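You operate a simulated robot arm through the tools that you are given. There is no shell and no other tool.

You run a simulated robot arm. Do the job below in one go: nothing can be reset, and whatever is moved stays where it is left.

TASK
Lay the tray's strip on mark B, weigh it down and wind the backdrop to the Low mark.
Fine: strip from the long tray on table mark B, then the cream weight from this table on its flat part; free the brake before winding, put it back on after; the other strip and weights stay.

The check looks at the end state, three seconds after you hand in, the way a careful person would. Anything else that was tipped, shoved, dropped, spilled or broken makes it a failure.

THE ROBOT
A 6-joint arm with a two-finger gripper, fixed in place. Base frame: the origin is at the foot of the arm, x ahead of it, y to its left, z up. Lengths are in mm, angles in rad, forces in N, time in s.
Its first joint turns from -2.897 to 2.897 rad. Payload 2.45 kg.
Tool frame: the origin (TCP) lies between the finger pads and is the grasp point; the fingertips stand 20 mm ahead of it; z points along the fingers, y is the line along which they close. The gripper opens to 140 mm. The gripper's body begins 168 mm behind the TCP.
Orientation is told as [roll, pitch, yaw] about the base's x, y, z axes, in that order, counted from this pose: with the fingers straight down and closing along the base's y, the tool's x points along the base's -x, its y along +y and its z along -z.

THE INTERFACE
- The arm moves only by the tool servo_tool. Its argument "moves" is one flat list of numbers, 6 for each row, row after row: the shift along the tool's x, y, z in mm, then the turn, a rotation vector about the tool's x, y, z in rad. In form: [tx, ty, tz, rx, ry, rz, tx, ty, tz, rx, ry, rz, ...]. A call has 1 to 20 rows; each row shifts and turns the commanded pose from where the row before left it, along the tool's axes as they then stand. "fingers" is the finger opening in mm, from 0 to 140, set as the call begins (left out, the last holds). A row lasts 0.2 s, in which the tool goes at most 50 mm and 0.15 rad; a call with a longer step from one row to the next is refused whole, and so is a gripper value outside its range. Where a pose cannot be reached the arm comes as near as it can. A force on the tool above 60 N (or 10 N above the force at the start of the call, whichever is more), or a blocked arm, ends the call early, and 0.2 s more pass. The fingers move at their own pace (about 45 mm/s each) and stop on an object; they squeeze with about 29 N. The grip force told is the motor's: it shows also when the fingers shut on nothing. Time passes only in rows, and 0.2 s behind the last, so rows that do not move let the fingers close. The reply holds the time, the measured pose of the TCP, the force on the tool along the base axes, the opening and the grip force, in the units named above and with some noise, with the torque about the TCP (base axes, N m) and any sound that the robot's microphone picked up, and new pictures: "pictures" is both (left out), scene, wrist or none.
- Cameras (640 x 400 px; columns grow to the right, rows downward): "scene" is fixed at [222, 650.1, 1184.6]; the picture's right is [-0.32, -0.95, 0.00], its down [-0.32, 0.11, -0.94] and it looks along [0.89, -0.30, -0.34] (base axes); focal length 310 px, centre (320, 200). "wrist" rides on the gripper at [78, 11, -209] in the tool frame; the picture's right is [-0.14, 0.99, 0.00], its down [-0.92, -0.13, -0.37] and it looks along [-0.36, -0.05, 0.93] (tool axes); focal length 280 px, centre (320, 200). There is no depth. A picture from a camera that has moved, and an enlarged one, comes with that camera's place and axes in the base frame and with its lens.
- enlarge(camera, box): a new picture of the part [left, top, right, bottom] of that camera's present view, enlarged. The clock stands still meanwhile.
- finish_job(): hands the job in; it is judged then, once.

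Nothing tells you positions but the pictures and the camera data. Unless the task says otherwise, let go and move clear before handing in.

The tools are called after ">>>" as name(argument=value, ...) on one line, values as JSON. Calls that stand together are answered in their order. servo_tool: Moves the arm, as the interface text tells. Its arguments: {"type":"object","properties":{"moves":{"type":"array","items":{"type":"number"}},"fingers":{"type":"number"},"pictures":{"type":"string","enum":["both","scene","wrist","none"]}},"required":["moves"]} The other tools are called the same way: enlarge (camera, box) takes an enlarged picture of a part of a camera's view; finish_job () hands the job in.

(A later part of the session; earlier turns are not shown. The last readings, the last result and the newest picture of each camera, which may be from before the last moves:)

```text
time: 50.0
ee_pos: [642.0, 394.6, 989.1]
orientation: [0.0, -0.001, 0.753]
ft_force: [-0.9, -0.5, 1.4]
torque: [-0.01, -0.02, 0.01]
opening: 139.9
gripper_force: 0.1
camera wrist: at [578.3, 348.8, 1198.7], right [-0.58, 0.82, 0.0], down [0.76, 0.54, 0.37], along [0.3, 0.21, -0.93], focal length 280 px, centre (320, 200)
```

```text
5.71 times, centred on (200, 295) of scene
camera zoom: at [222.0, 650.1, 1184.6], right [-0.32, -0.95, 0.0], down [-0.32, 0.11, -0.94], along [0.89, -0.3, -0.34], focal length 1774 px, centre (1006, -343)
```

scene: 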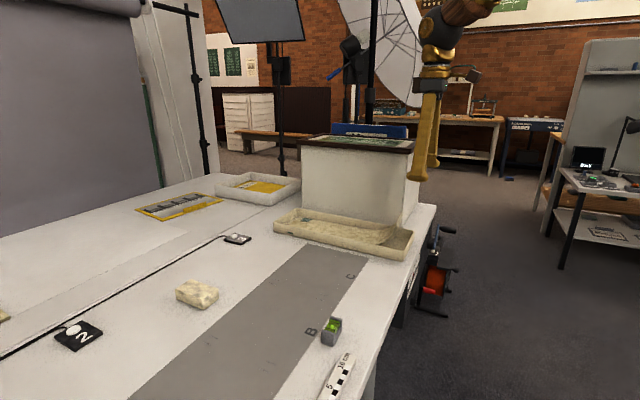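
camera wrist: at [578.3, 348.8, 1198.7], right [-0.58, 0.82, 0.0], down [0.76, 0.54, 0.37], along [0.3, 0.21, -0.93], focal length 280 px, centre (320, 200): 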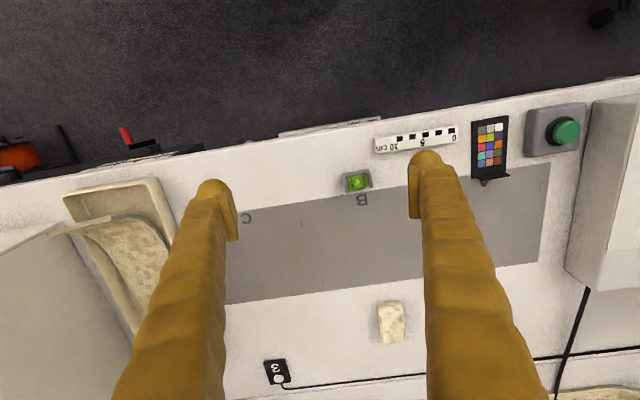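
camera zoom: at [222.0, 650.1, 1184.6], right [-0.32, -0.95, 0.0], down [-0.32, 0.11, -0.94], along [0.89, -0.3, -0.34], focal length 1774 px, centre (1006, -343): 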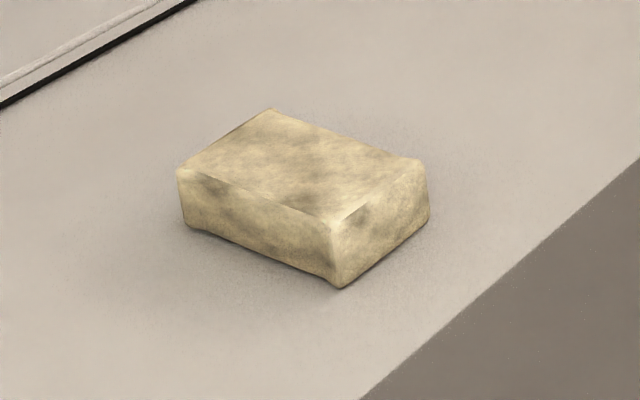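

The lip's profile rises at about 67–70° to z≈825 at n≈789, so I can pinch it by its thickness with the fingers closing along the table normal. I'll rotate the tool 90° and go above the lip for a closer look.

>>> servo_tool(moves=[0, 0, 0, 0, 0, 0.143, 0, 0, 0, 0, 0, 0.143, 0, 0, 0, 0, 0, 0.143, 0, 0, 0, 0, 0, 0.143, 0, 0, 0, 0, 0, 0.143, 0, 0, 0, 0, 0, 0.143, 0, 0, 0, 0, 0, 0.143, 0, 0, 0, 0, 0, 0.143, 0, 0, 0, 0, 0, 0.143, 0, 0, 0, 0, 0, 0.143, 0, 0, 0, 0, 0, 0.141, -46, 6, 0, 0, 0, 0, -46, 6, 0, 0, 0, 0, -46, 6, 0, 0, 0, 0, -46, 6, 0, 0, 0, 0, -46, 6, 0, 0, 0, 0, -46, 6, 0, 0, 0, 0, -46, 6, 0, 0, 0, 0, -46, 6, 0, 0, 0, 0], fingers=80)

>>> enlarge(camera="wrist", box=[200, 100, 440, 300])

```text
time: 54.0
ee_pos: [929.3, 159.7, 989.1]
orientation: [0.001, 0.0, -0.813]
ft_force: [0.4, 0.2, 1.0]
torque: [0.0, -0.01, -0.03]
opening: 79.9
gripper_force: 0.1
camera wrist: at [884.8, 223.6, 1199.3], right [0.82, 0.58, 0.0], down [0.54, -0.76, 0.37], along [0.21, -0.3, -0.93], focal length 280 px, centre (320, 200)
```

scene: 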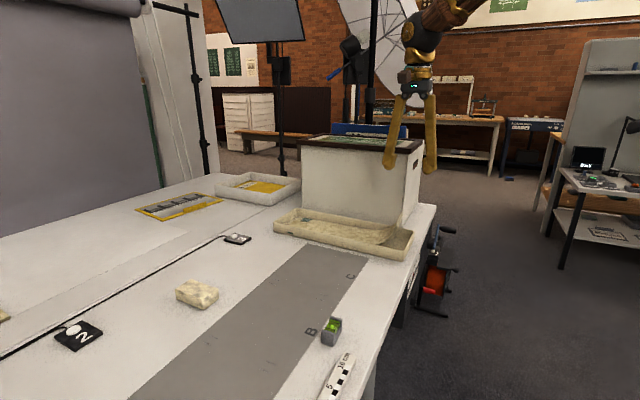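
wrist: 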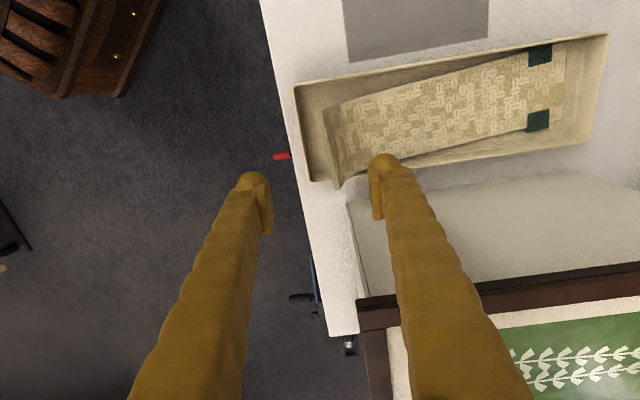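

```text
2.00 times, centred on (320, 200) of wrist
camera zoom: at [884.8, 223.6, 1199.3], right [0.82, 0.58, 0.0], down [0.54, -0.76, 0.37], along [0.21, -0.3, -0.93], focal length 561 px, centre (320, 200)
```

zoom: 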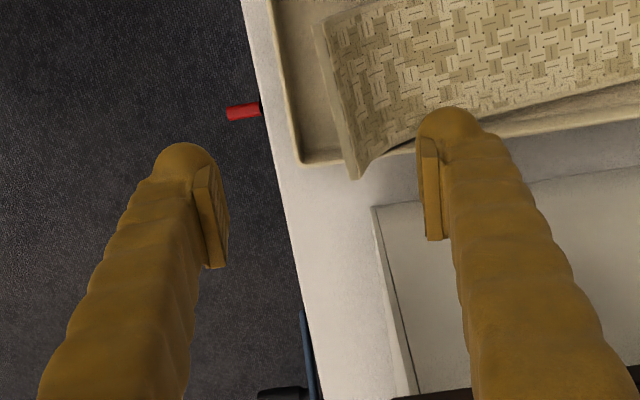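

>>> enlarge(camera="wrist", box=[470, 20, 630, 160])

>>> enlarge(camera="wrist", box=[280, 20, 620, 220])

```text
2.86 times, centred on (550, 90) of wrist
camera zoom: at [884.8, 223.6, 1199.3], right [0.82, 0.58, 0.0], down [0.54, -0.76, 0.37], along [0.21, -0.3, -0.93], focal length 801 px, centre (-337, 514)
```

zoom: 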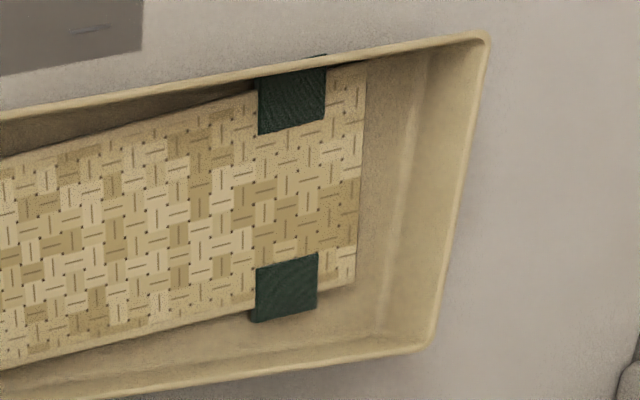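

```text
1.88 times, centred on (450, 120) of wrist
camera zoom: at [884.8, 223.6, 1199.3], right [0.82, 0.58, 0.0], down [0.54, -0.76, 0.37], along [0.21, -0.3, -0.93], focal length 528 px, centre (75, 351)
```

zoom: 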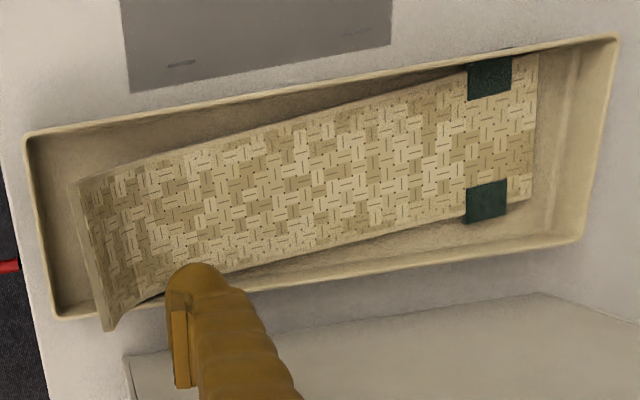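

The strip is about 371 mm long and 108 mm wide, skewed about 0.11 rad in the tray, with green tabs at its far end. Before gripping I'll test in free air whether the arm can reach the laying pose over B (lip at the +e end, tool turned accordingly).

>>> servo_tool(moves=[47, 12, 0, 0, 0, 0, 47, 12, 0, 0, 0, 0, 47, 12, 0, 0, 0, 0, 47, 12, 0, 0, 0, 0, 47, 12, 0, 0, 0, 0, 47, 12, 0, 0, 0, 0, 47, 12, 0, 0, 0, 0, 47, 12, 0, 0, 0, 0, 47, 12, 0, 0, 0, 0, 47, 12, 0, 0, 0, 0, 47, 12, 0, 0, 0, 0, 47, 12, 0, 0, 0, 0, 47, 12, 0, 0, 0, 0], fingers=80, pictures="none")

>>> servo_tool(moves=[0, 0, 0, 0, 0, 0.146, 0, 0, 0, 0, 0, 0.146, 0, 0, 0, 0, 0, 0.146, 0, 0, 0, 0, 0, 0.146, 0, 0, 0, 0, 0, 0.146, 0, 0, 0, 0, 0, 0.146, 0, 0, 0, 0, 0, 0.146, 0, 0, 0, 0, 0, 0.146, 0, 0, 0, 0, 0, 0.146, 0, 0, 0, 0, 0, 0.146], fingers=80)

```text
time: 56.8
ee_pos: [627.3, 712.6, 988.9]
orientation: [0.0, -0.001, -0.817]
ft_force: [-0.2, -0.3, 0.1]
torque: [0.02, 0.01, -0.02]
opening: 79.7
gripper_force: 0.1
```

```text
time: 59.0
ee_pos: [631.6, 705.7, 989.4]
orientation: [-0.013, 0.002, -2.165]
ft_force: [0.3, -0.4, -0.1]
torque: [0.0, 0.01, 0.01]
opening: 80.0
gripper_force: 0.0
out of reach, approached as far as the arm can: row 10
camera wrist: at [686.5, 762.7, 1198.8], right [0.74, -0.67, -0.01], down [-0.62, -0.69, 0.37], along [-0.26, -0.26, -0.93], focal length 280 px, centre (320, 200)
```

scene: 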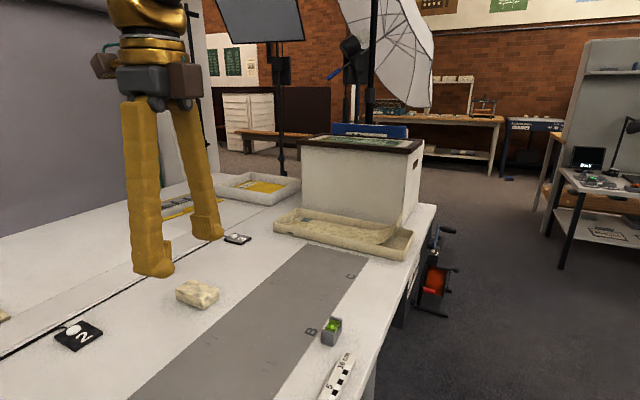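
wrist: 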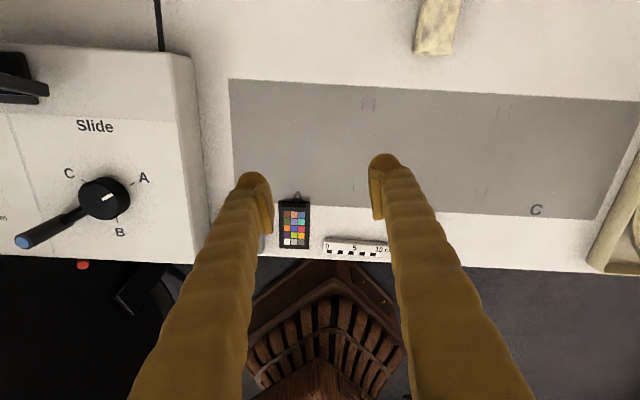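

The wrist-roll limit is at a relative yaw of about -3.0, so I'll grasp with the hand flipped 180° (camera on the box side). That makes the laying pose over B well within range. I'll unwind the yaw now.

>>> servo_tool(moves=[0, 0, 0, 0, 0, -0.1496, 0, 0, 0, 0, 0, -0.1496, 0, 0, 0, 0, 0, -0.1496, 0, 0, 0, 0, 0, -0.1496, 0, 0, 0, 0, 0, -0.1496, 0, 0, 0, 0, 0, -0.1496, 0, 0, 0, 0, 0, -0.1496, 0, 0, 0, 0, 0, -0.1496, 0, 0, 0, 0, 0, -0.1496, 0, 0, 0, 0, 0, -0.1496, 0, 0, 0, 0, 0, -0.1496, 0, 0, 0, 0, 0, -0.1496, 0, 0, 0, 0, 0, -0.1496, 0, 0, 0, 0, 0, -0.1496, 0, 0, 0, 0, 0, -0.1496, 0, 0, 0, 0, 0, -0.1496, 0, 0, 0, 0, 0, -0.1496, 0, 0, 0, 0, 0, -0.1496, 0, 0, 0, 0, 0, -0.1496, 0, 0, 0, 0, 0, -0.1496], fingers=80, pictures="none")

>>> servo_tool(moves=[0, 0, 0, 0, 0, -0.1496, 0, 0, 0, 0, 0, -0.1496, 0, 0, 0, 0, 0, -0.1496, 0, 0, 0, 0, 0, -0.1496, 0, 0, 0, 0, 0, -0.1496, 0, 0, 0, 0, 0, -0.1496, 0, 0, 0, 0, 0, -0.1496, 0, 0, 0, 0, 0, -0.1496, 0, 0, 0, 0, 0, -0.1496, 0, 0, 0, 0, 0, -0.1496, 0, 0, 0, 0, 0, 0], fingers=80)

```text
time: 63.2
ee_pos: [632.8, 707.1, 990.0]
orientation: [0.014, 0.001, 0.829]
ft_force: [-0.5, 0.0, 0.9]
torque: [0.01, 0.02, 0.0]
opening: 79.5
gripper_force: 0.0
```

```text
time: 65.6
ee_pos: [631.7, 705.9, 988.6]
orientation: [0.0, -0.014, 2.324]
ft_force: [-0.1, 0.1, 0.2]
torque: [-0.02, 0.01, -0.04]
opening: 79.7
gripper_force: 0.0
camera wrist: at [679.4, 639.7, 1197.7], right [-0.82, -0.58, 0.0], down [-0.53, 0.76, 0.38], along [-0.22, 0.31, -0.92], focal length 280 px, centre (320, 200)
```

scene: 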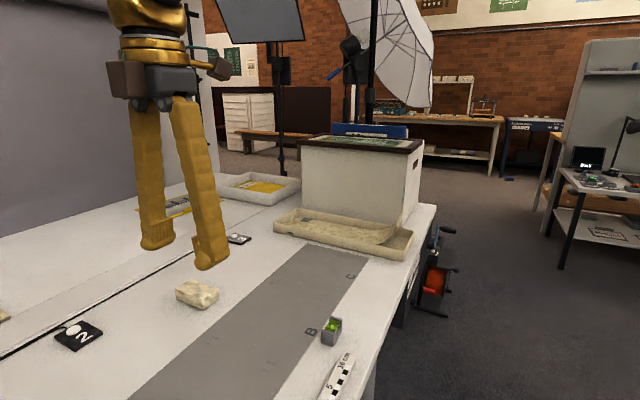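
wrist: 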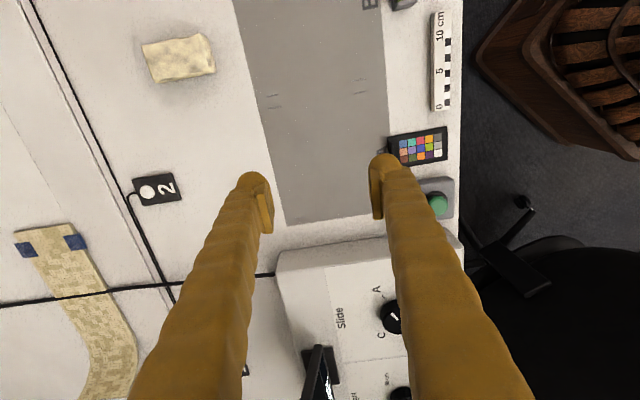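

The flip worked. Now I'll travel back over the tray's lip.

>>> servo_tool(moves=[0, 0, 0, 0, 0.014, 0, 46.5, 12, 0, 0, 0, 0, 46.5, 12, 0, 0, 0, 0, 46.5, 12, 0, 0, 0, 0, 46.5, 12, 0, 0, 0, 0, 46.5, 12, 0, 0, 0, 0, 46.5, 12, 0, 0, 0, 0, 46.5, 12, 0, 0, 0, 0, 46.5, 12, 0, 0, 0, 0, 46.5, 12, 0, 0, 0, 0, 46.5, 12, 0, 0, 0, 0, 46.5, 12, 0, 0, 0, 0, 46.5, 12, 0, 0, 0, 0, 46.5, 12, 0, 0, 0, 0, 0, 0, 0, 0, 0, -0.114], fingers=60)

>>> enlarge(camera="wrist", box=[220, 60, 440, 200])

```text
time: 68.8
ee_pos: [928.7, 157.5, 989.7]
orientation: [-0.001, -0.001, 2.438]
ft_force: [-0.6, 0.0, -0.5]
torque: [0.02, -0.01, -0.01]
opening: 60.3
gripper_force: 0.0
camera wrist: at [984.0, 99.0, 1199.6], right [-0.75, -0.67, 0.0], down [-0.62, 0.69, 0.37], along [-0.25, 0.27, -0.93], focal length 280 px, centre (320, 200)
```

scene: 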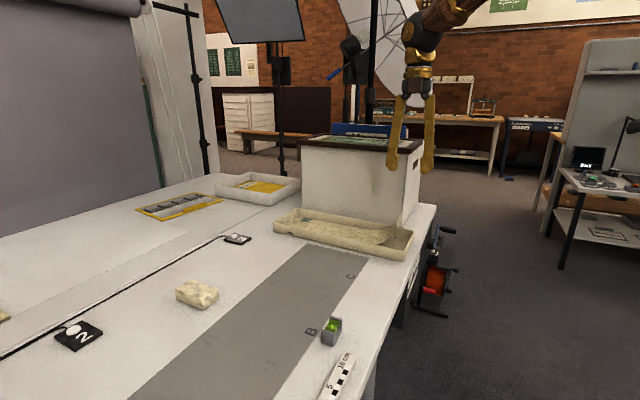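
wrist: 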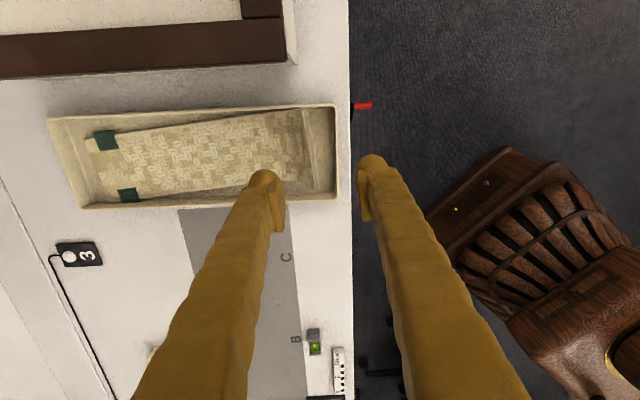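

```text
2.86 times, centred on (330, 130) of wrist
camera zoom: at [984.0, 99.0, 1199.6], right [-0.75, -0.67, 0.0], down [-0.62, 0.69, 0.37], along [-0.25, 0.27, -0.93], focal length 801 px, centre (291, 400)
```

zoom: 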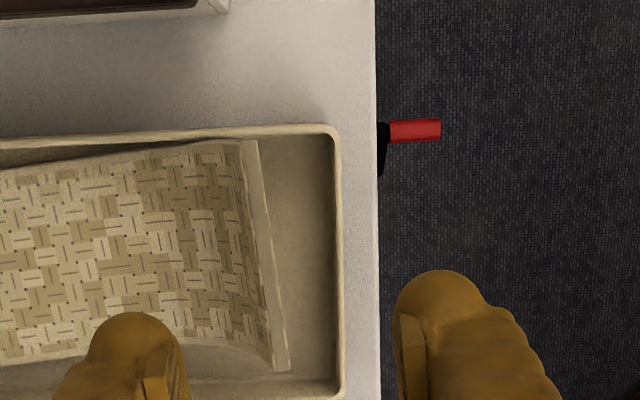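

The lip is seen from (800, -578) to (789, -472), skewed about 0.11 rad as estimated. I'll tilt the tool to match the lip's slope and move to a stand-off above it.

>>> servo_tool(moves=[0, 0, 0, 0.1333, 0, 0, 0, 0, 0, 0.1333, 0, 0, 0, 0, 0, 0.1334, 0, 0, 3, 28.3, 25.8, 0, 0, 0, 3, 28.3, 25.8, 0, 0, 0, 0, 0, 0, 0, 0, 0], fingers=50)

>>> enlarge(camera="wrist", box=[200, 60, 440, 210])

>>> enlarge(camera="scene", box=[350, 130, 450, 270])

```text
time: 70.2
ee_pos: [914.7, 129.6, 921.3]
orientation: [-0.4, 0.0, 2.438]
ft_force: [0.9, -0.4, -0.1]
torque: [0.01, 0.01, 0.0]
opening: 49.8
gripper_force: 0.0
camera wrist: at [915.3, 9.7, 1109.4], right [-0.7, -0.61, -0.39], down [-0.72, 0.58, 0.39], along [-0.01, 0.55, -0.84], focal length 280 px, centre (320, 200)
```

scene: 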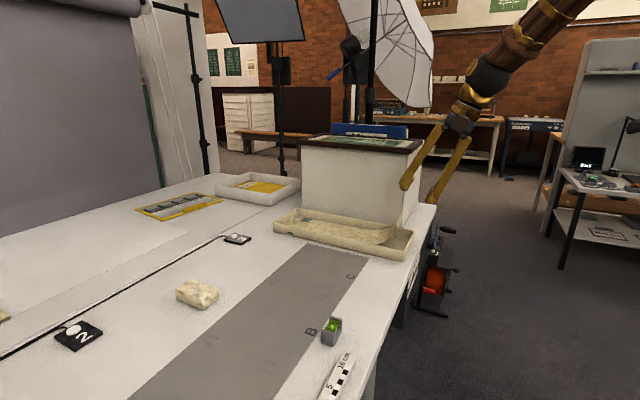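
wrist: 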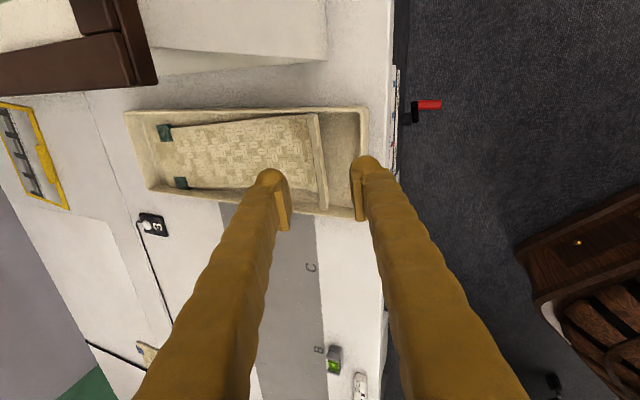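

```text
2.67 times, centred on (320, 135) of wrist
camera zoom: at [915.3, 9.7, 1109.4], right [-0.7, -0.61, -0.39], down [-0.72, 0.58, 0.39], along [-0.01, 0.55, -0.84], focal length 748 px, centre (320, 373)
```

zoom: 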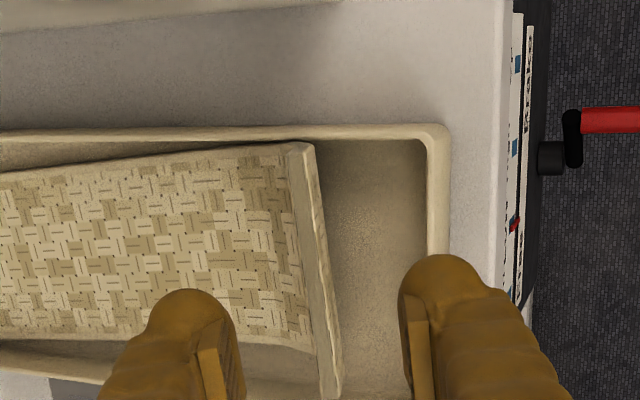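

```text
2.86 times, centred on (400, 200) of scene
camera zoom: at [222.0, 650.1, 1184.6], right [-0.32, -0.95, 0.0], down [-0.32, 0.11, -0.94], along [0.89, -0.3, -0.34], focal length 887 px, centre (91, 200)
```

zoom: 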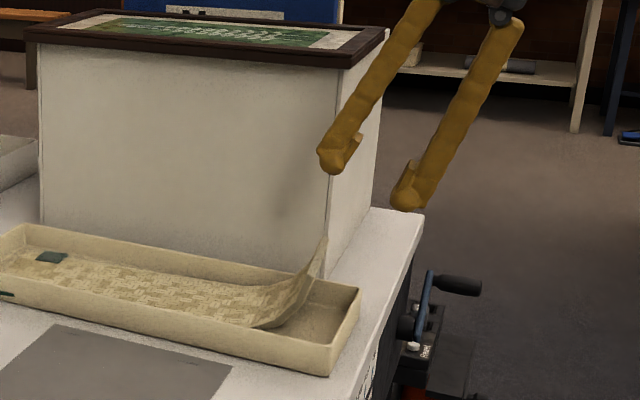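

The lip lies on the tool's approach axis. I'll go down 120 mm along it with the fingers straddling the lip.

>>> servo_tool(moves=[0, -1, 40, 0, 0, 0, 0, -1, 40, 0, 0, 0, 0, 0, 36, 0, 0, 0, 0, 0, 0, 0, 0, 0], fingers=50)

>>> enlarge(camera="wrist", box=[240, 120, 400, 250])

>>> enlarge(camera="scene", box=[350, 170, 430, 270])

```text
time: 71.2
ee_pos: [945.4, 166.8, 815.1]
orientation: [-0.401, -0.001, 2.437]
ft_force: [-0.2, -0.2, 0.2]
torque: [-0.01, -0.03, -0.02]
opening: 50.1
gripper_force: 0.0
camera wrist: at [945.9, 46.0, 1003.7], right [-0.7, -0.61, -0.39], down [-0.72, 0.58, 0.39], along [-0.01, 0.55, -0.84], focal length 280 px, centre (320, 200)
```

scene: 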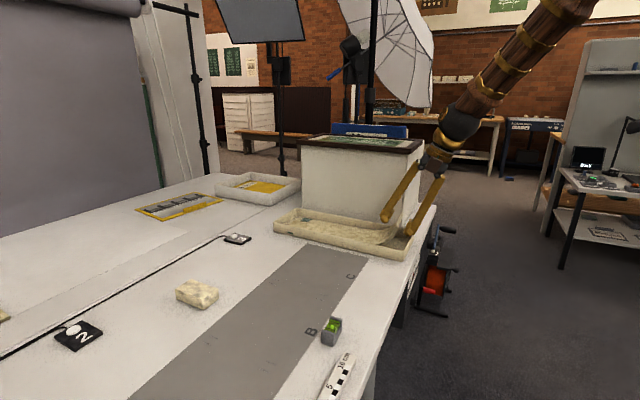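
wrist: 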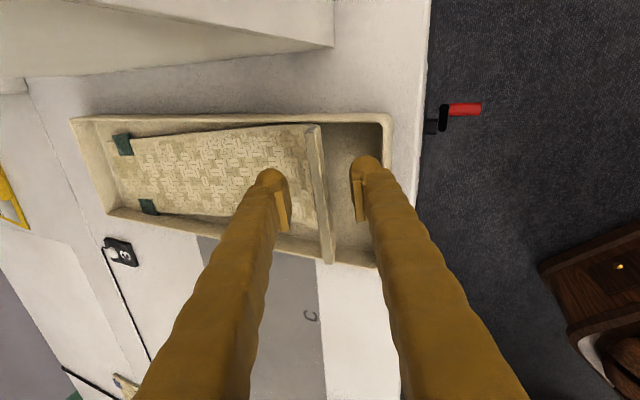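

```text
3.08 times, centred on (320, 185) of wrist
camera zoom: at [945.9, 46.0, 1003.7], right [-0.7, -0.61, -0.39], down [-0.72, 0.58, 0.39], along [-0.01, 0.55, -0.84], focal length 863 px, centre (320, 246)
```

zoom: 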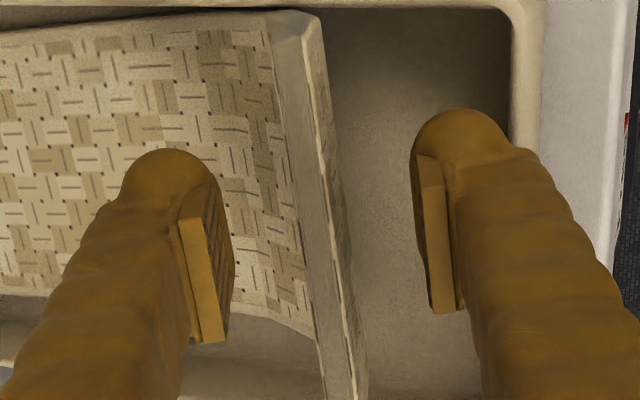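

```text
4.00 times, centred on (390, 220) of scene
camera zoom: at [222.0, 650.1, 1184.6], right [-0.32, -0.95, 0.0], down [-0.32, 0.11, -0.94], along [0.89, -0.3, -0.34], focal length 1242 px, centre (40, 120)
```

zoom: 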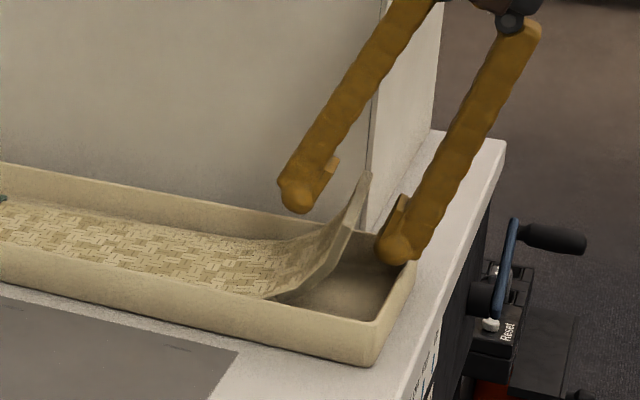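

The fingers straddle the lip well. I'll go a bit deeper and close.

>>> servo_tool(moves=[0, 0, 6, 0, 0, 0, 0, 0, 0, 0, 0, 0], fingers=50, pictures="none")

>>> servo_tool(moves=[0, 0, 0, 0, 0, 0, 0, 0, 0, 0, 0, 0, 0, 0, 0, 0, 0, 0, 0, 0, 0, 0, 0, 0], fingers=0)

>>> enlarge(camera="wrist", box=[240, 120, 400, 250])

>>> enlarge(camera="scene", box=[260, 170, 430, 270])

```text
time: 71.8
ee_pos: [946.1, 168.5, 809.8]
orientation: [-0.399, 0.0, 2.437]
ft_force: [0.4, 0.5, -0.3]
torque: [-0.01, 0.01, -0.01]
opening: 50.1
gripper_force: 0.0
```

```text
time: 72.8
ee_pos: [946.4, 168.7, 811.5]
orientation: [-0.4, -0.001, 2.438]
ft_force: [-1.0, 0.3, 0.5]
torque: [-0.13, 0.09, 0.0]
opening: 8.4
gripper_force: 28.7
camera wrist: at [947.5, 47.8, 998.2], right [-0.7, -0.61, -0.39], down [-0.72, 0.58, 0.39], along [-0.01, 0.55, -0.84], focal length 280 px, centre (320, 200)
```

scene: 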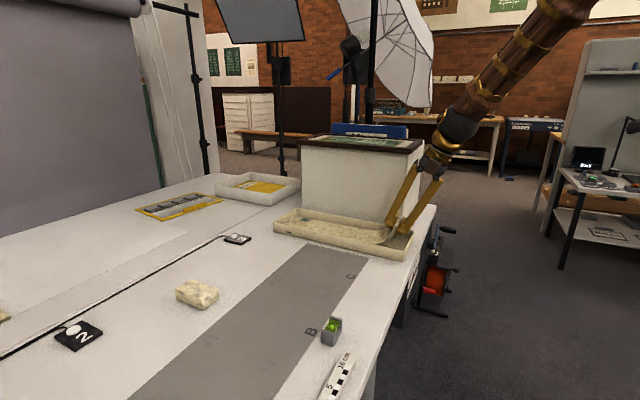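
wrist: 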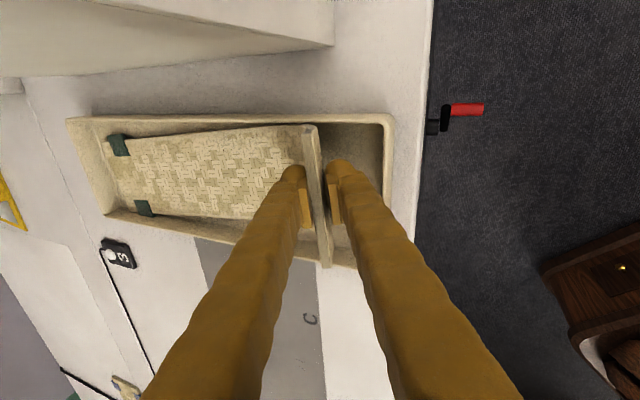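

```text
3.08 times, centred on (320, 185) of wrist
camera zoom: at [947.5, 47.8, 998.2], right [-0.7, -0.61, -0.39], down [-0.72, 0.58, 0.39], along [-0.01, 0.55, -0.84], focal length 863 px, centre (320, 246)
```

zoom: 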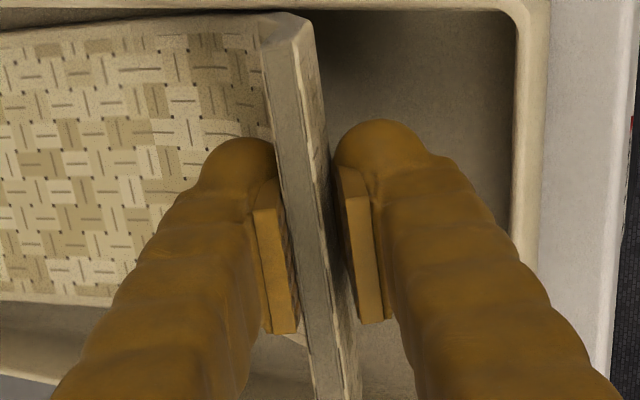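

```text
3.76 times, centred on (345, 220) of scene
camera zoom: at [222.0, 650.1, 1184.6], right [-0.32, -0.95, 0.0], down [-0.32, 0.11, -0.94], along [0.89, -0.3, -0.34], focal length 1168 px, centre (226, 125)
```

zoom: 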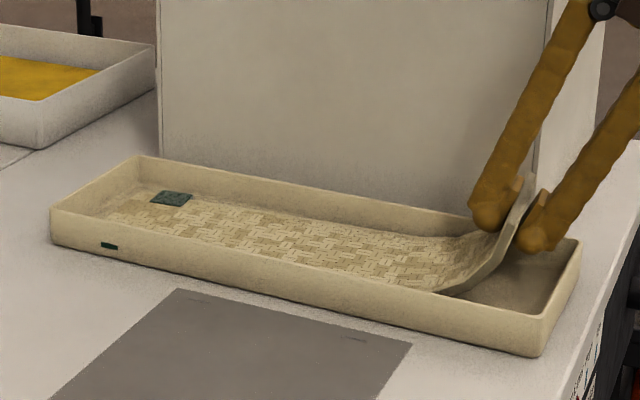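

The lip is gripped (8.4 mm). I'll lift a little and watch how the strip behaves.

>>> servo_tool(moves=[0, -3.9, -9.2, 0, 0, 0, 0, -3.9, -9.2, 0, 0, 0, 0, -3.9, -9.2, 0, 0, 0, 0, 0, 0, 0, 0, 0], fingers=0)

>>> enlarge(camera="scene", box=[260, 170, 430, 270])

```text
time: 73.8
ee_pos: [946.3, 168.0, 837.6]
orientation: [-0.4, 0.0, 2.435]
ft_force: [-1.1, -0.6, -2.2]
torque: [-0.21, 0.16, 0.01]
opening: 7.9
gripper_force: 28.9
camera wrist: at [947.6, 47.7, 1027.7], right [-0.7, -0.61, -0.39], down [-0.72, 0.58, 0.39], along [-0.01, 0.55, -0.84], focal length 280 px, centre (320, 200)
```

scene: 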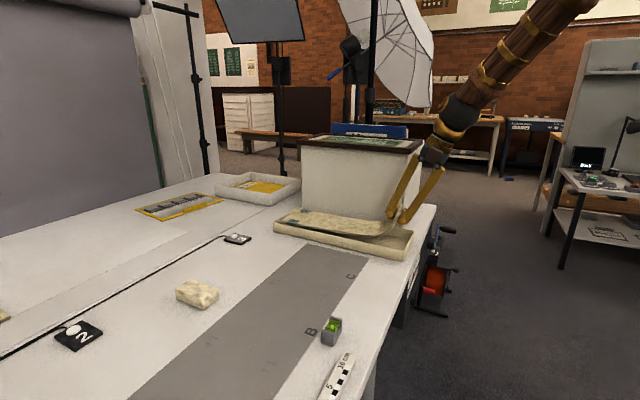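
wrist: 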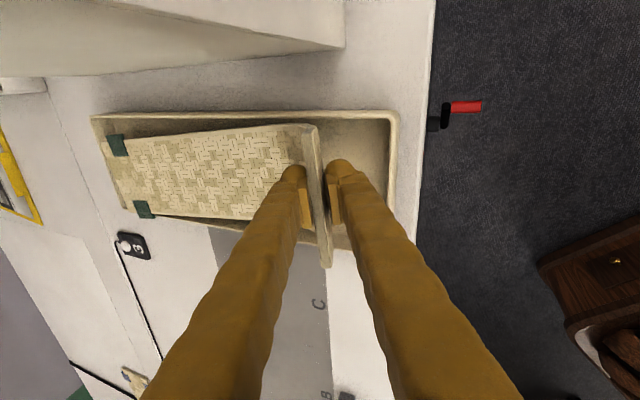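

```text
3.76 times, centred on (345, 220) of scene
camera zoom: at [222.0, 650.1, 1184.6], right [-0.32, -0.95, 0.0], down [-0.32, 0.11, -0.94], along [0.89, -0.3, -0.34], focal length 1168 px, centre (226, 125)
```

zoom: 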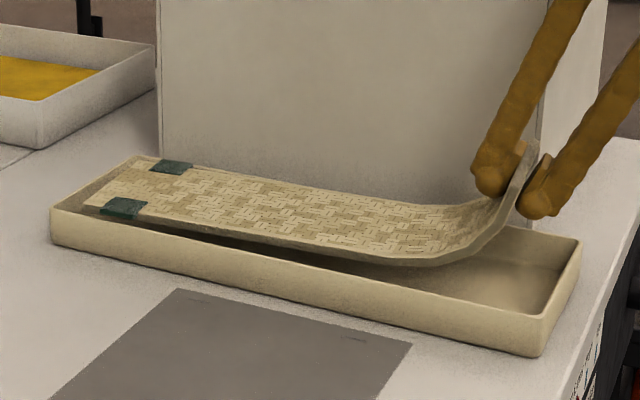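

The strip is rigid and held level, and the tray stayed put. I'll lift it clear and carry it toward B.

>>> servo_tool(moves=[0, -11.7, -27.6, 0, 0, 0, 0, -11.7, -27.6, 0, 0, 0, 0, -11.7, -27.6, 0, 0, 0, -15, -1.6, 0.7, 0, 0, 0, -33.8, -3.6, 1.5, 0, 0, 0, -33.8, -3.6, 1.5, 0, 0, 0, -33.8, -3.6, 1.5, 0, 0, 0, -33.8, -3.6, 1.5, 0, 0, 0, -33.8, -3.6, 1.5, 0, 0, 0, -33.8, -3.6, 1.5, 0, 0, 0, -33.8, -3.6, 1.5, 0, 0, 0, -33.8, -3.6, 1.5, 0, 0, 0, -33.8, -3.6, 1.5, 0, 0, 0, -33.8, -3.6, 1.5, 0, 0, 0], fingers=0)

```text
time: 76.8
ee_pos: [704.1, 427.4, 928.1]
orientation: [-0.401, 0.001, 2.437]
ft_force: [0.6, -0.3, -2.0]
torque: [-0.16, 0.13, 0.02]
opening: 8.2
gripper_force: 28.6
camera wrist: at [704.5, 307.1, 1117.8], right [-0.7, -0.61, -0.39], down [-0.72, 0.58, 0.39], along [-0.01, 0.55, -0.84], focal length 280 px, centre (320, 200)
```

scene: 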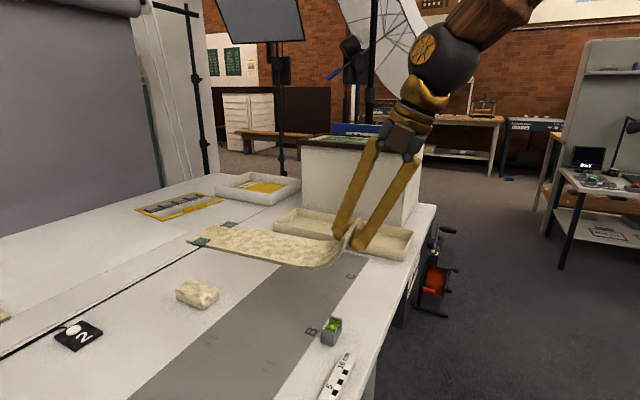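
wrist: 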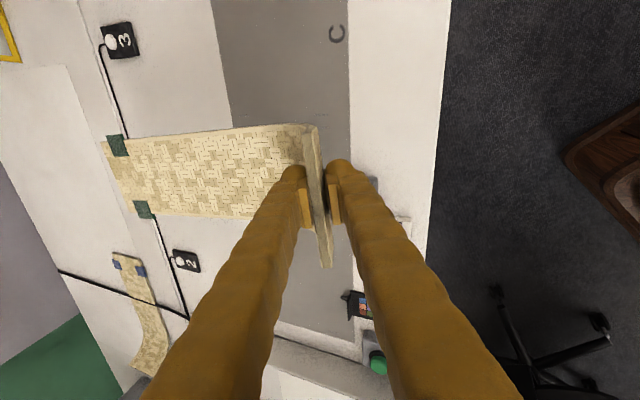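

The strip is travelling level. I'll continue to the +e side, then swing it parallel to the band.

>>> servo_tool(moves=[-31.8, -3.4, 1.4, 0, 0, 0, -31.8, -3.4, 1.4, 0, 0, 0, -31.8, -3.4, 1.4, 0, 0, 0, -31.8, -3.4, 1.4, 0, 0, 0, -31.8, -3.4, 1.4, 0, 0, 0, -31.8, -3.4, 1.4, 0, 0, 0, -31.8, -3.4, 1.4, 0, 0, 0, 0, 0, 0, 0, 0.0546, 0.1288, 0, 0, 0, 0, 0.0546, 0.1288, 0, 0, 0, 0, 0.0546, 0.1288, 0, 0, 0, 0, 0.0546, 0.1288, 0, 0, 0, 0, 0.0546, 0.1288, 0, 0, 0, 0, 0.0546, 0.1288], fingers=0)

```text
time: 79.6
ee_pos: [551.4, 591.7, 929.7]
orientation: [-0.403, 0.001, 1.597]
ft_force: [0.0, -0.4, -1.0]
torque: [-0.01, 0.23, -0.01]
opening: 8.1
gripper_force: 29.0
camera wrist: at [462.1, 510.5, 1117.6], right [-0.92, 0.11, -0.39], down [-0.05, 0.92, 0.39], along [0.4, 0.37, -0.84], focal length 280 px, centre (320, 200)
```

scene: 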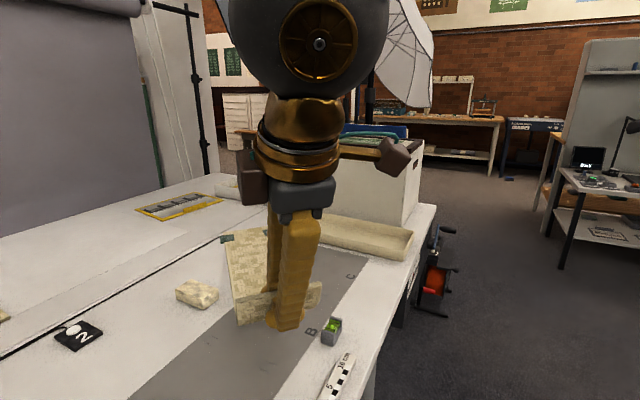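
wrist: 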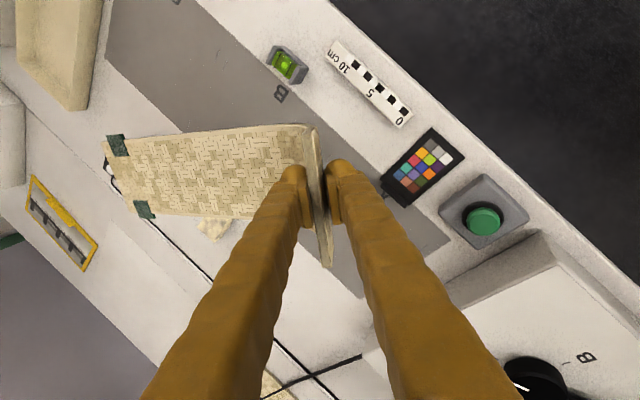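

I'll finish the swing and move out over the band's centre line.

>>> servo_tool(moves=[0, 0, 0, 0, 0.0549, 0.1295, 0, 0, 0, 0, 0.0549, 0.1295, 0, 0, 0, 0, 0.0549, 0.1295, 0, 0, 0, 0, 0.0549, 0.1295, 0, 0, 0, 0, 0.0549, 0.1295, 0, 0, 0, 0, 0.0549, 0.1295, -27, 5.9, -2.5, 0, 0, 0, -27, 5.9, -2.5, 0, 0, 0, -27, 5.9, -2.5, 0, 0, 0, -27, 5.9, -2.5, 0, 0, 0, -27, 5.9, -2.5, 0, 0, 0, 0, 0, 0, 0, 0, 0], fingers=0)

>>> enlarge(camera="scene", box=[120, 220, 400, 400])

>>> enlarge(camera="wrist", box=[60, 60, 400, 290])

```text
time: 82.2
ee_pos: [627.0, 707.9, 928.4]
orientation: [-0.401, 0.001, 0.756]
ft_force: [-0.8, 0.4, -1.3]
torque: [0.15, 0.15, 0.02]
opening: 8.0
gripper_force: 28.4
camera wrist: at [508.5, 720.3, 1116.8], right [-0.52, 0.76, -0.39], down [0.65, 0.65, 0.39], along [0.55, -0.05, -0.84], focal length 280 px, centre (320, 200)
```

scene: 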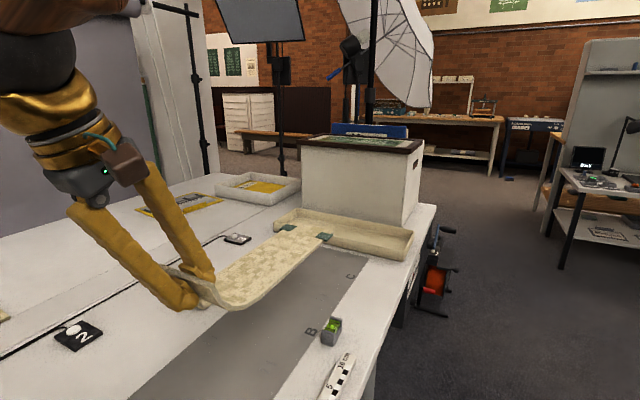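
wrist: 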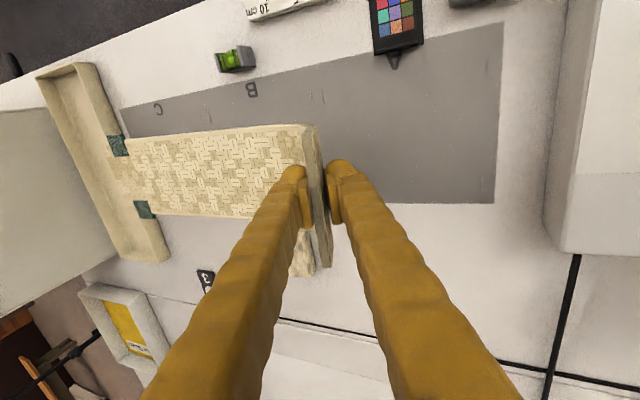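

```text
2.22 times, centred on (260, 310) of scene
camera zoom: at [222.0, 650.1, 1184.6], right [-0.32, -0.95, 0.0], down [-0.32, 0.11, -0.94], along [0.89, -0.3, -0.34], focal length 690 px, centre (453, -44)
```

zoom: 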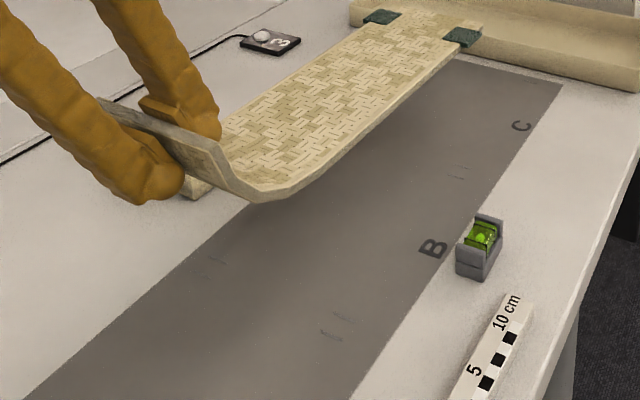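

```text
1.74 times, centred on (230, 175) of wrist
camera zoom: at [508.5, 720.3, 1116.8], right [-0.52, 0.76, -0.39], down [0.65, 0.65, 0.39], along [0.55, -0.05, -0.84], focal length 488 px, centre (476, 244)
```

zoom: 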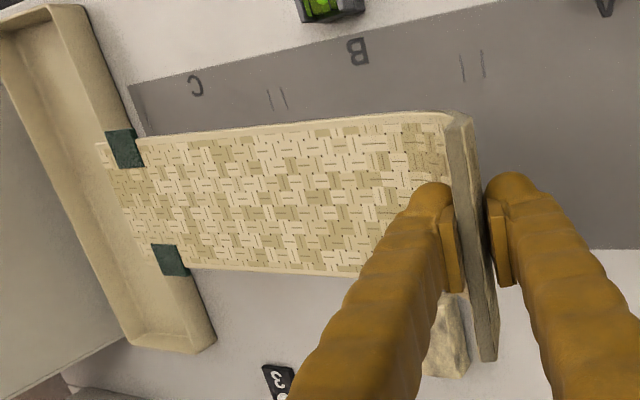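

The strip hovers parallel to the band to within about 2°. The band itself is turned about 0.03 rad from my frame (the table is at 45°), so I'll correct the yaw and position slightly and descend partway.

>>> servo_tool(moves=[10.3, -2.8, 1.2, 0, -0.014, -0.0331, 0, 9.4, 22, 0, 0, 0, 0, 9.4, 22, 0, 0, 0, 0, 9.4, 22, 0, 0, 0, 0, 0, 0, 0, 0, 0], fingers=0)

>>> enlarge(camera="scene", box=[140, 230, 380, 400])

>>> enlarge(camera="wrist", box=[60, 60, 400, 290])

```text
time: 83.4
ee_pos: [622.0, 696.5, 855.9]
orientation: [-0.401, 0.001, 0.79]
ft_force: [0.6, -0.1, -1.7]
torque: [0.16, 0.17, 0.01]
opening: 7.9
gripper_force: 29.0
camera wrist: at [502.6, 706.0, 1044.8], right [-0.55, 0.74, -0.39], down [0.63, 0.67, 0.39], along [0.55, -0.03, -0.84], focal length 280 px, centre (320, 200)
```

scene: 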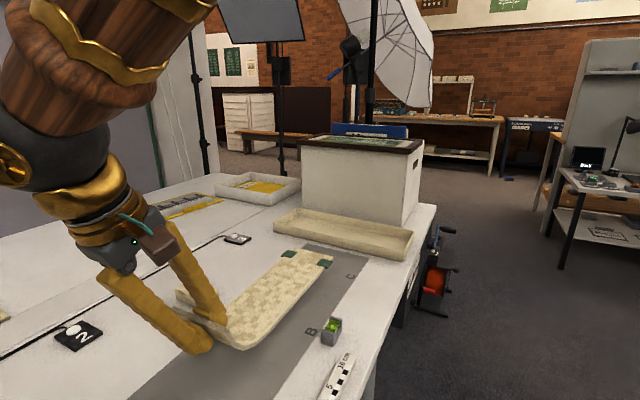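
wrist: 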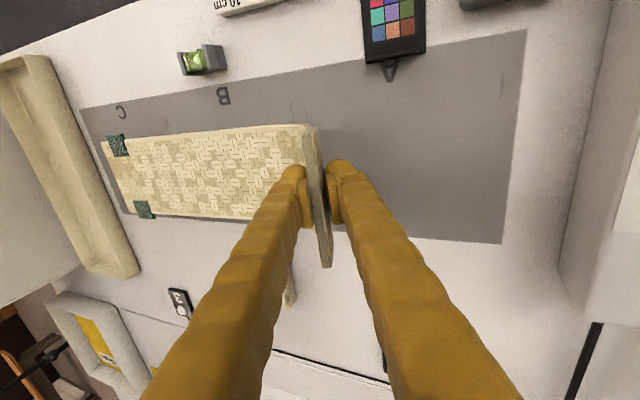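

```text
2.35 times, centred on (260, 315) of scene
camera zoom: at [222.0, 650.1, 1184.6], right [-0.32, -0.95, 0.0], down [-0.32, 0.11, -0.94], along [0.89, -0.3, -0.34], focal length 730 px, centre (461, -71)
```

zoom: 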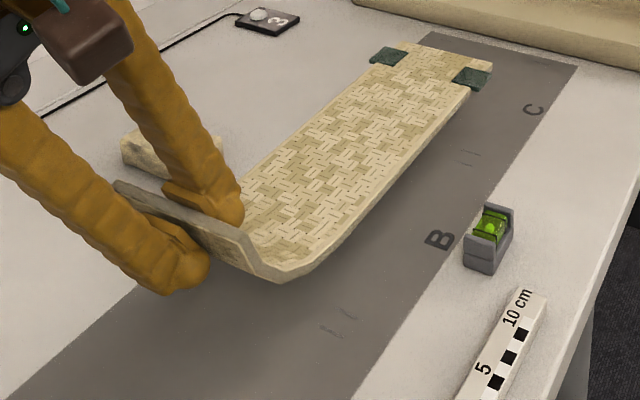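

```text
1.74 times, centred on (230, 175) of wrist
camera zoom: at [502.6, 706.0, 1044.8], right [-0.55, 0.74, -0.39], down [0.63, 0.67, 0.39], along [0.55, -0.03, -0.84], focal length 488 px, centre (476, 244)
```

zoom: 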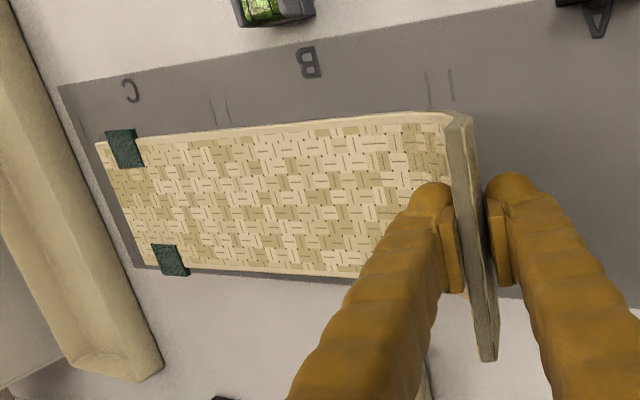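

In the table frame B's centre is at (N=937.5, E=-119.5). The strip's centre line is at N≈937.5 and its middle at E≈-130, so I'll shift it +14 mm along E and descend to just above the table.

>>> servo_tool(moves=[0, 12.9, -5.5, 0, 0, 0, 0, 5.7, 13.5, 0, 0, 0, 0, 5.7, 13.5, 0, 0, 0, 0, 5.7, 13.5, 0, 0, 0, 0, 0, 0, 0, 0, 0], fingers=0)

>>> enlarge(camera="scene", box=[140, 230, 380, 400])

>>> enlarge(camera="wrist", box=[60, 60, 400, 290])

```text
time: 84.6
ee_pos: [612.5, 708.4, 812.3]
orientation: [-0.401, 0.0, 0.791]
ft_force: [-0.4, 1.1, -3.2]
torque: [0.17, 0.15, -0.02]
opening: 7.9
gripper_force: 29.1
camera wrist: at [492.4, 716.6, 1001.1], right [-0.55, 0.74, -0.39], down [0.63, 0.67, 0.39], along [0.55, -0.03, -0.84], focal length 280 px, centre (320, 200)
```

scene: 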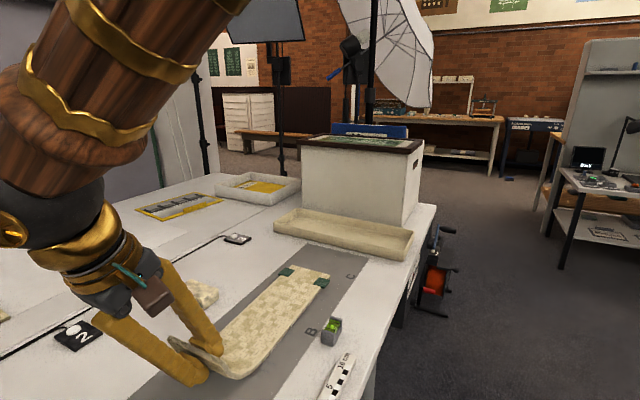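
wrist: 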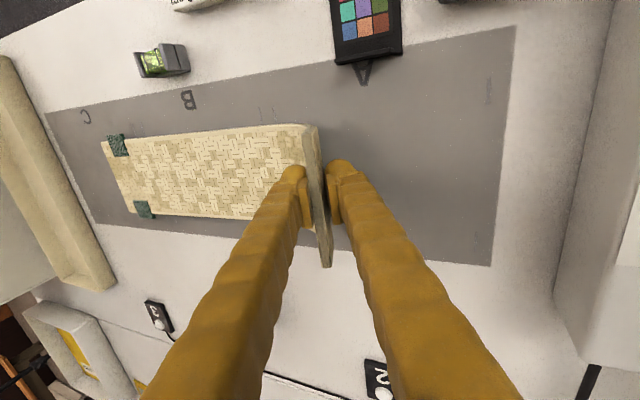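

```text
2.35 times, centred on (260, 315) of scene
camera zoom: at [222.0, 650.1, 1184.6], right [-0.32, -0.95, 0.0], down [-0.32, 0.11, -0.94], along [0.89, -0.3, -0.34], focal length 730 px, centre (461, -71)
```

zoom: 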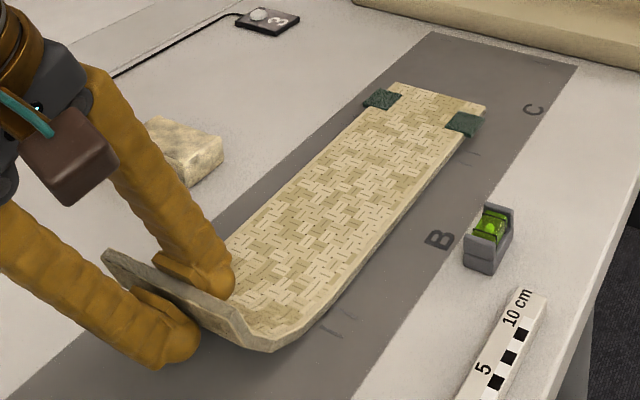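

```text
1.74 times, centred on (230, 175) of wrist
camera zoom: at [492.4, 716.6, 1001.1], right [-0.55, 0.74, -0.39], down [0.63, 0.67, 0.39], along [0.55, -0.03, -0.84], focal length 488 px, centre (476, 244)
```

zoom: 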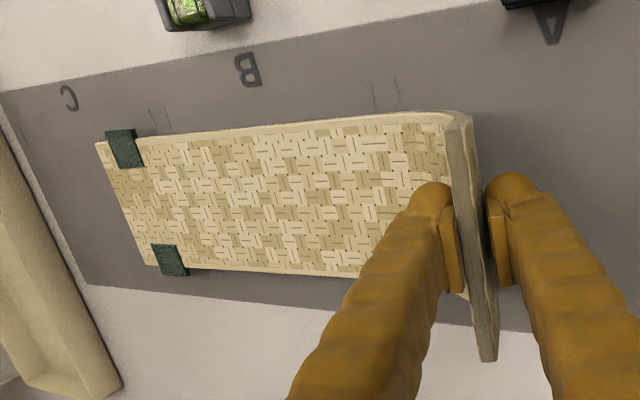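

The strip hovers a few mm above the band, centred on B between the ticks. I'll lower it slowly to contact.

>>> servo_tool(moves=[0, 0.6, 1.4, 0, 0, 0, 0, 0.6, 1.4, 0, 0, 0, 0, 0, 0, 0, 0, 0], fingers=0, pictures="none")

>>> servo_tool(moves=[0, 0.4, 0.9, 0, 0, 0, 0, 0, 0, 0, 0, 0], fingers=0, pictures="none")

```text
time: 85.4
ee_pos: [612.4, 708.2, 808.6]
orientation: [-0.401, 0.002, 0.79]
ft_force: [0.3, 0.2, -1.6]
torque: [0.14, 0.18, 0.02]
opening: 8.1
gripper_force: 29.0
```

```text
time: 86.0
ee_pos: [611.8, 706.7, 808.4]
orientation: [-0.401, 0.002, 0.789]
ft_force: [0.4, 0.2, -0.9]
torque: [0.16, 0.16, -0.02]
opening: 8.0
gripper_force: 29.0
```

>>> servo_tool(moves=[0, 0.4, 0.9, 0, 0, 0, 0, 0.4, 0.9, 0, 0, 0, 0, 0, 0, 0, 0, 0], fingers=0, pictures="none")

>>> enlarge(camera="scene", box=[200, 260, 340, 380])

```text
time: 86.8
ee_pos: [612.0, 706.9, 806.6]
orientation: [-0.401, 0.003, 0.788]
ft_force: [0.3, -1.3, -1.1]
torque: [0.11, 0.16, -0.03]
opening: 7.7
gripper_force: 28.7
```

```text
3.33 times, centred on (270, 320) of scene
camera zoom: at [222.0, 650.1, 1184.6], right [-0.32, -0.95, 0.0], down [-0.32, 0.11, -0.94], along [0.89, -0.3, -0.34], focal length 1035 px, centre (487, -200)
```

zoom: 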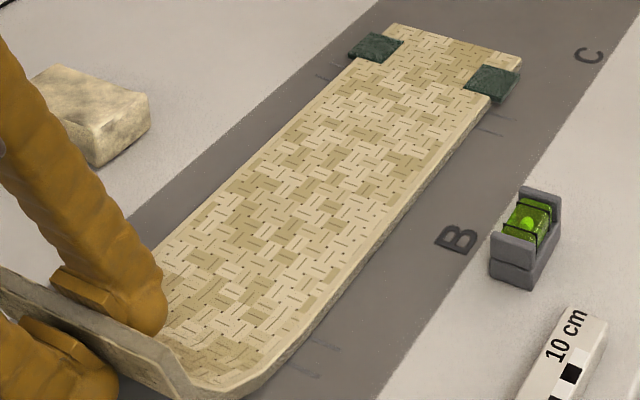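

>>> servo_tool(moves=[0, 0.4, 0.9, 0, 0, 0, 0, 0.4, 0.9, 0, 0, 0, 0, 0, 0, 0, 0, 0], fingers=0, pictures="none")

>>> enlarge(camera="scene", box=[200, 260, 340, 380])

```text
time: 87.6
ee_pos: [611.2, 707.6, 803.6]
orientation: [-0.4, 0.003, 0.791]
ft_force: [-0.8, 1.3, -0.3]
torque: [0.16, -0.05, 0.03]
opening: 8.0
gripper_force: 28.9
```

```text
3.33 times, centred on (270, 320) of scene
camera zoom: at [222.0, 650.1, 1184.6], right [-0.32, -0.95, 0.0], down [-0.32, 0.11, -0.94], along [0.89, -0.3, -0.34], focal length 1035 px, centre (487, -200)
```

zoom: 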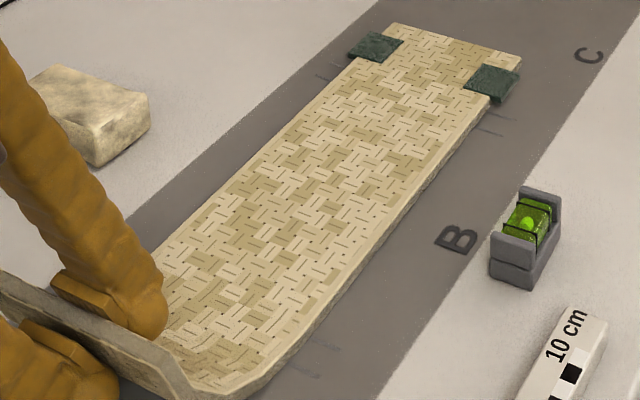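

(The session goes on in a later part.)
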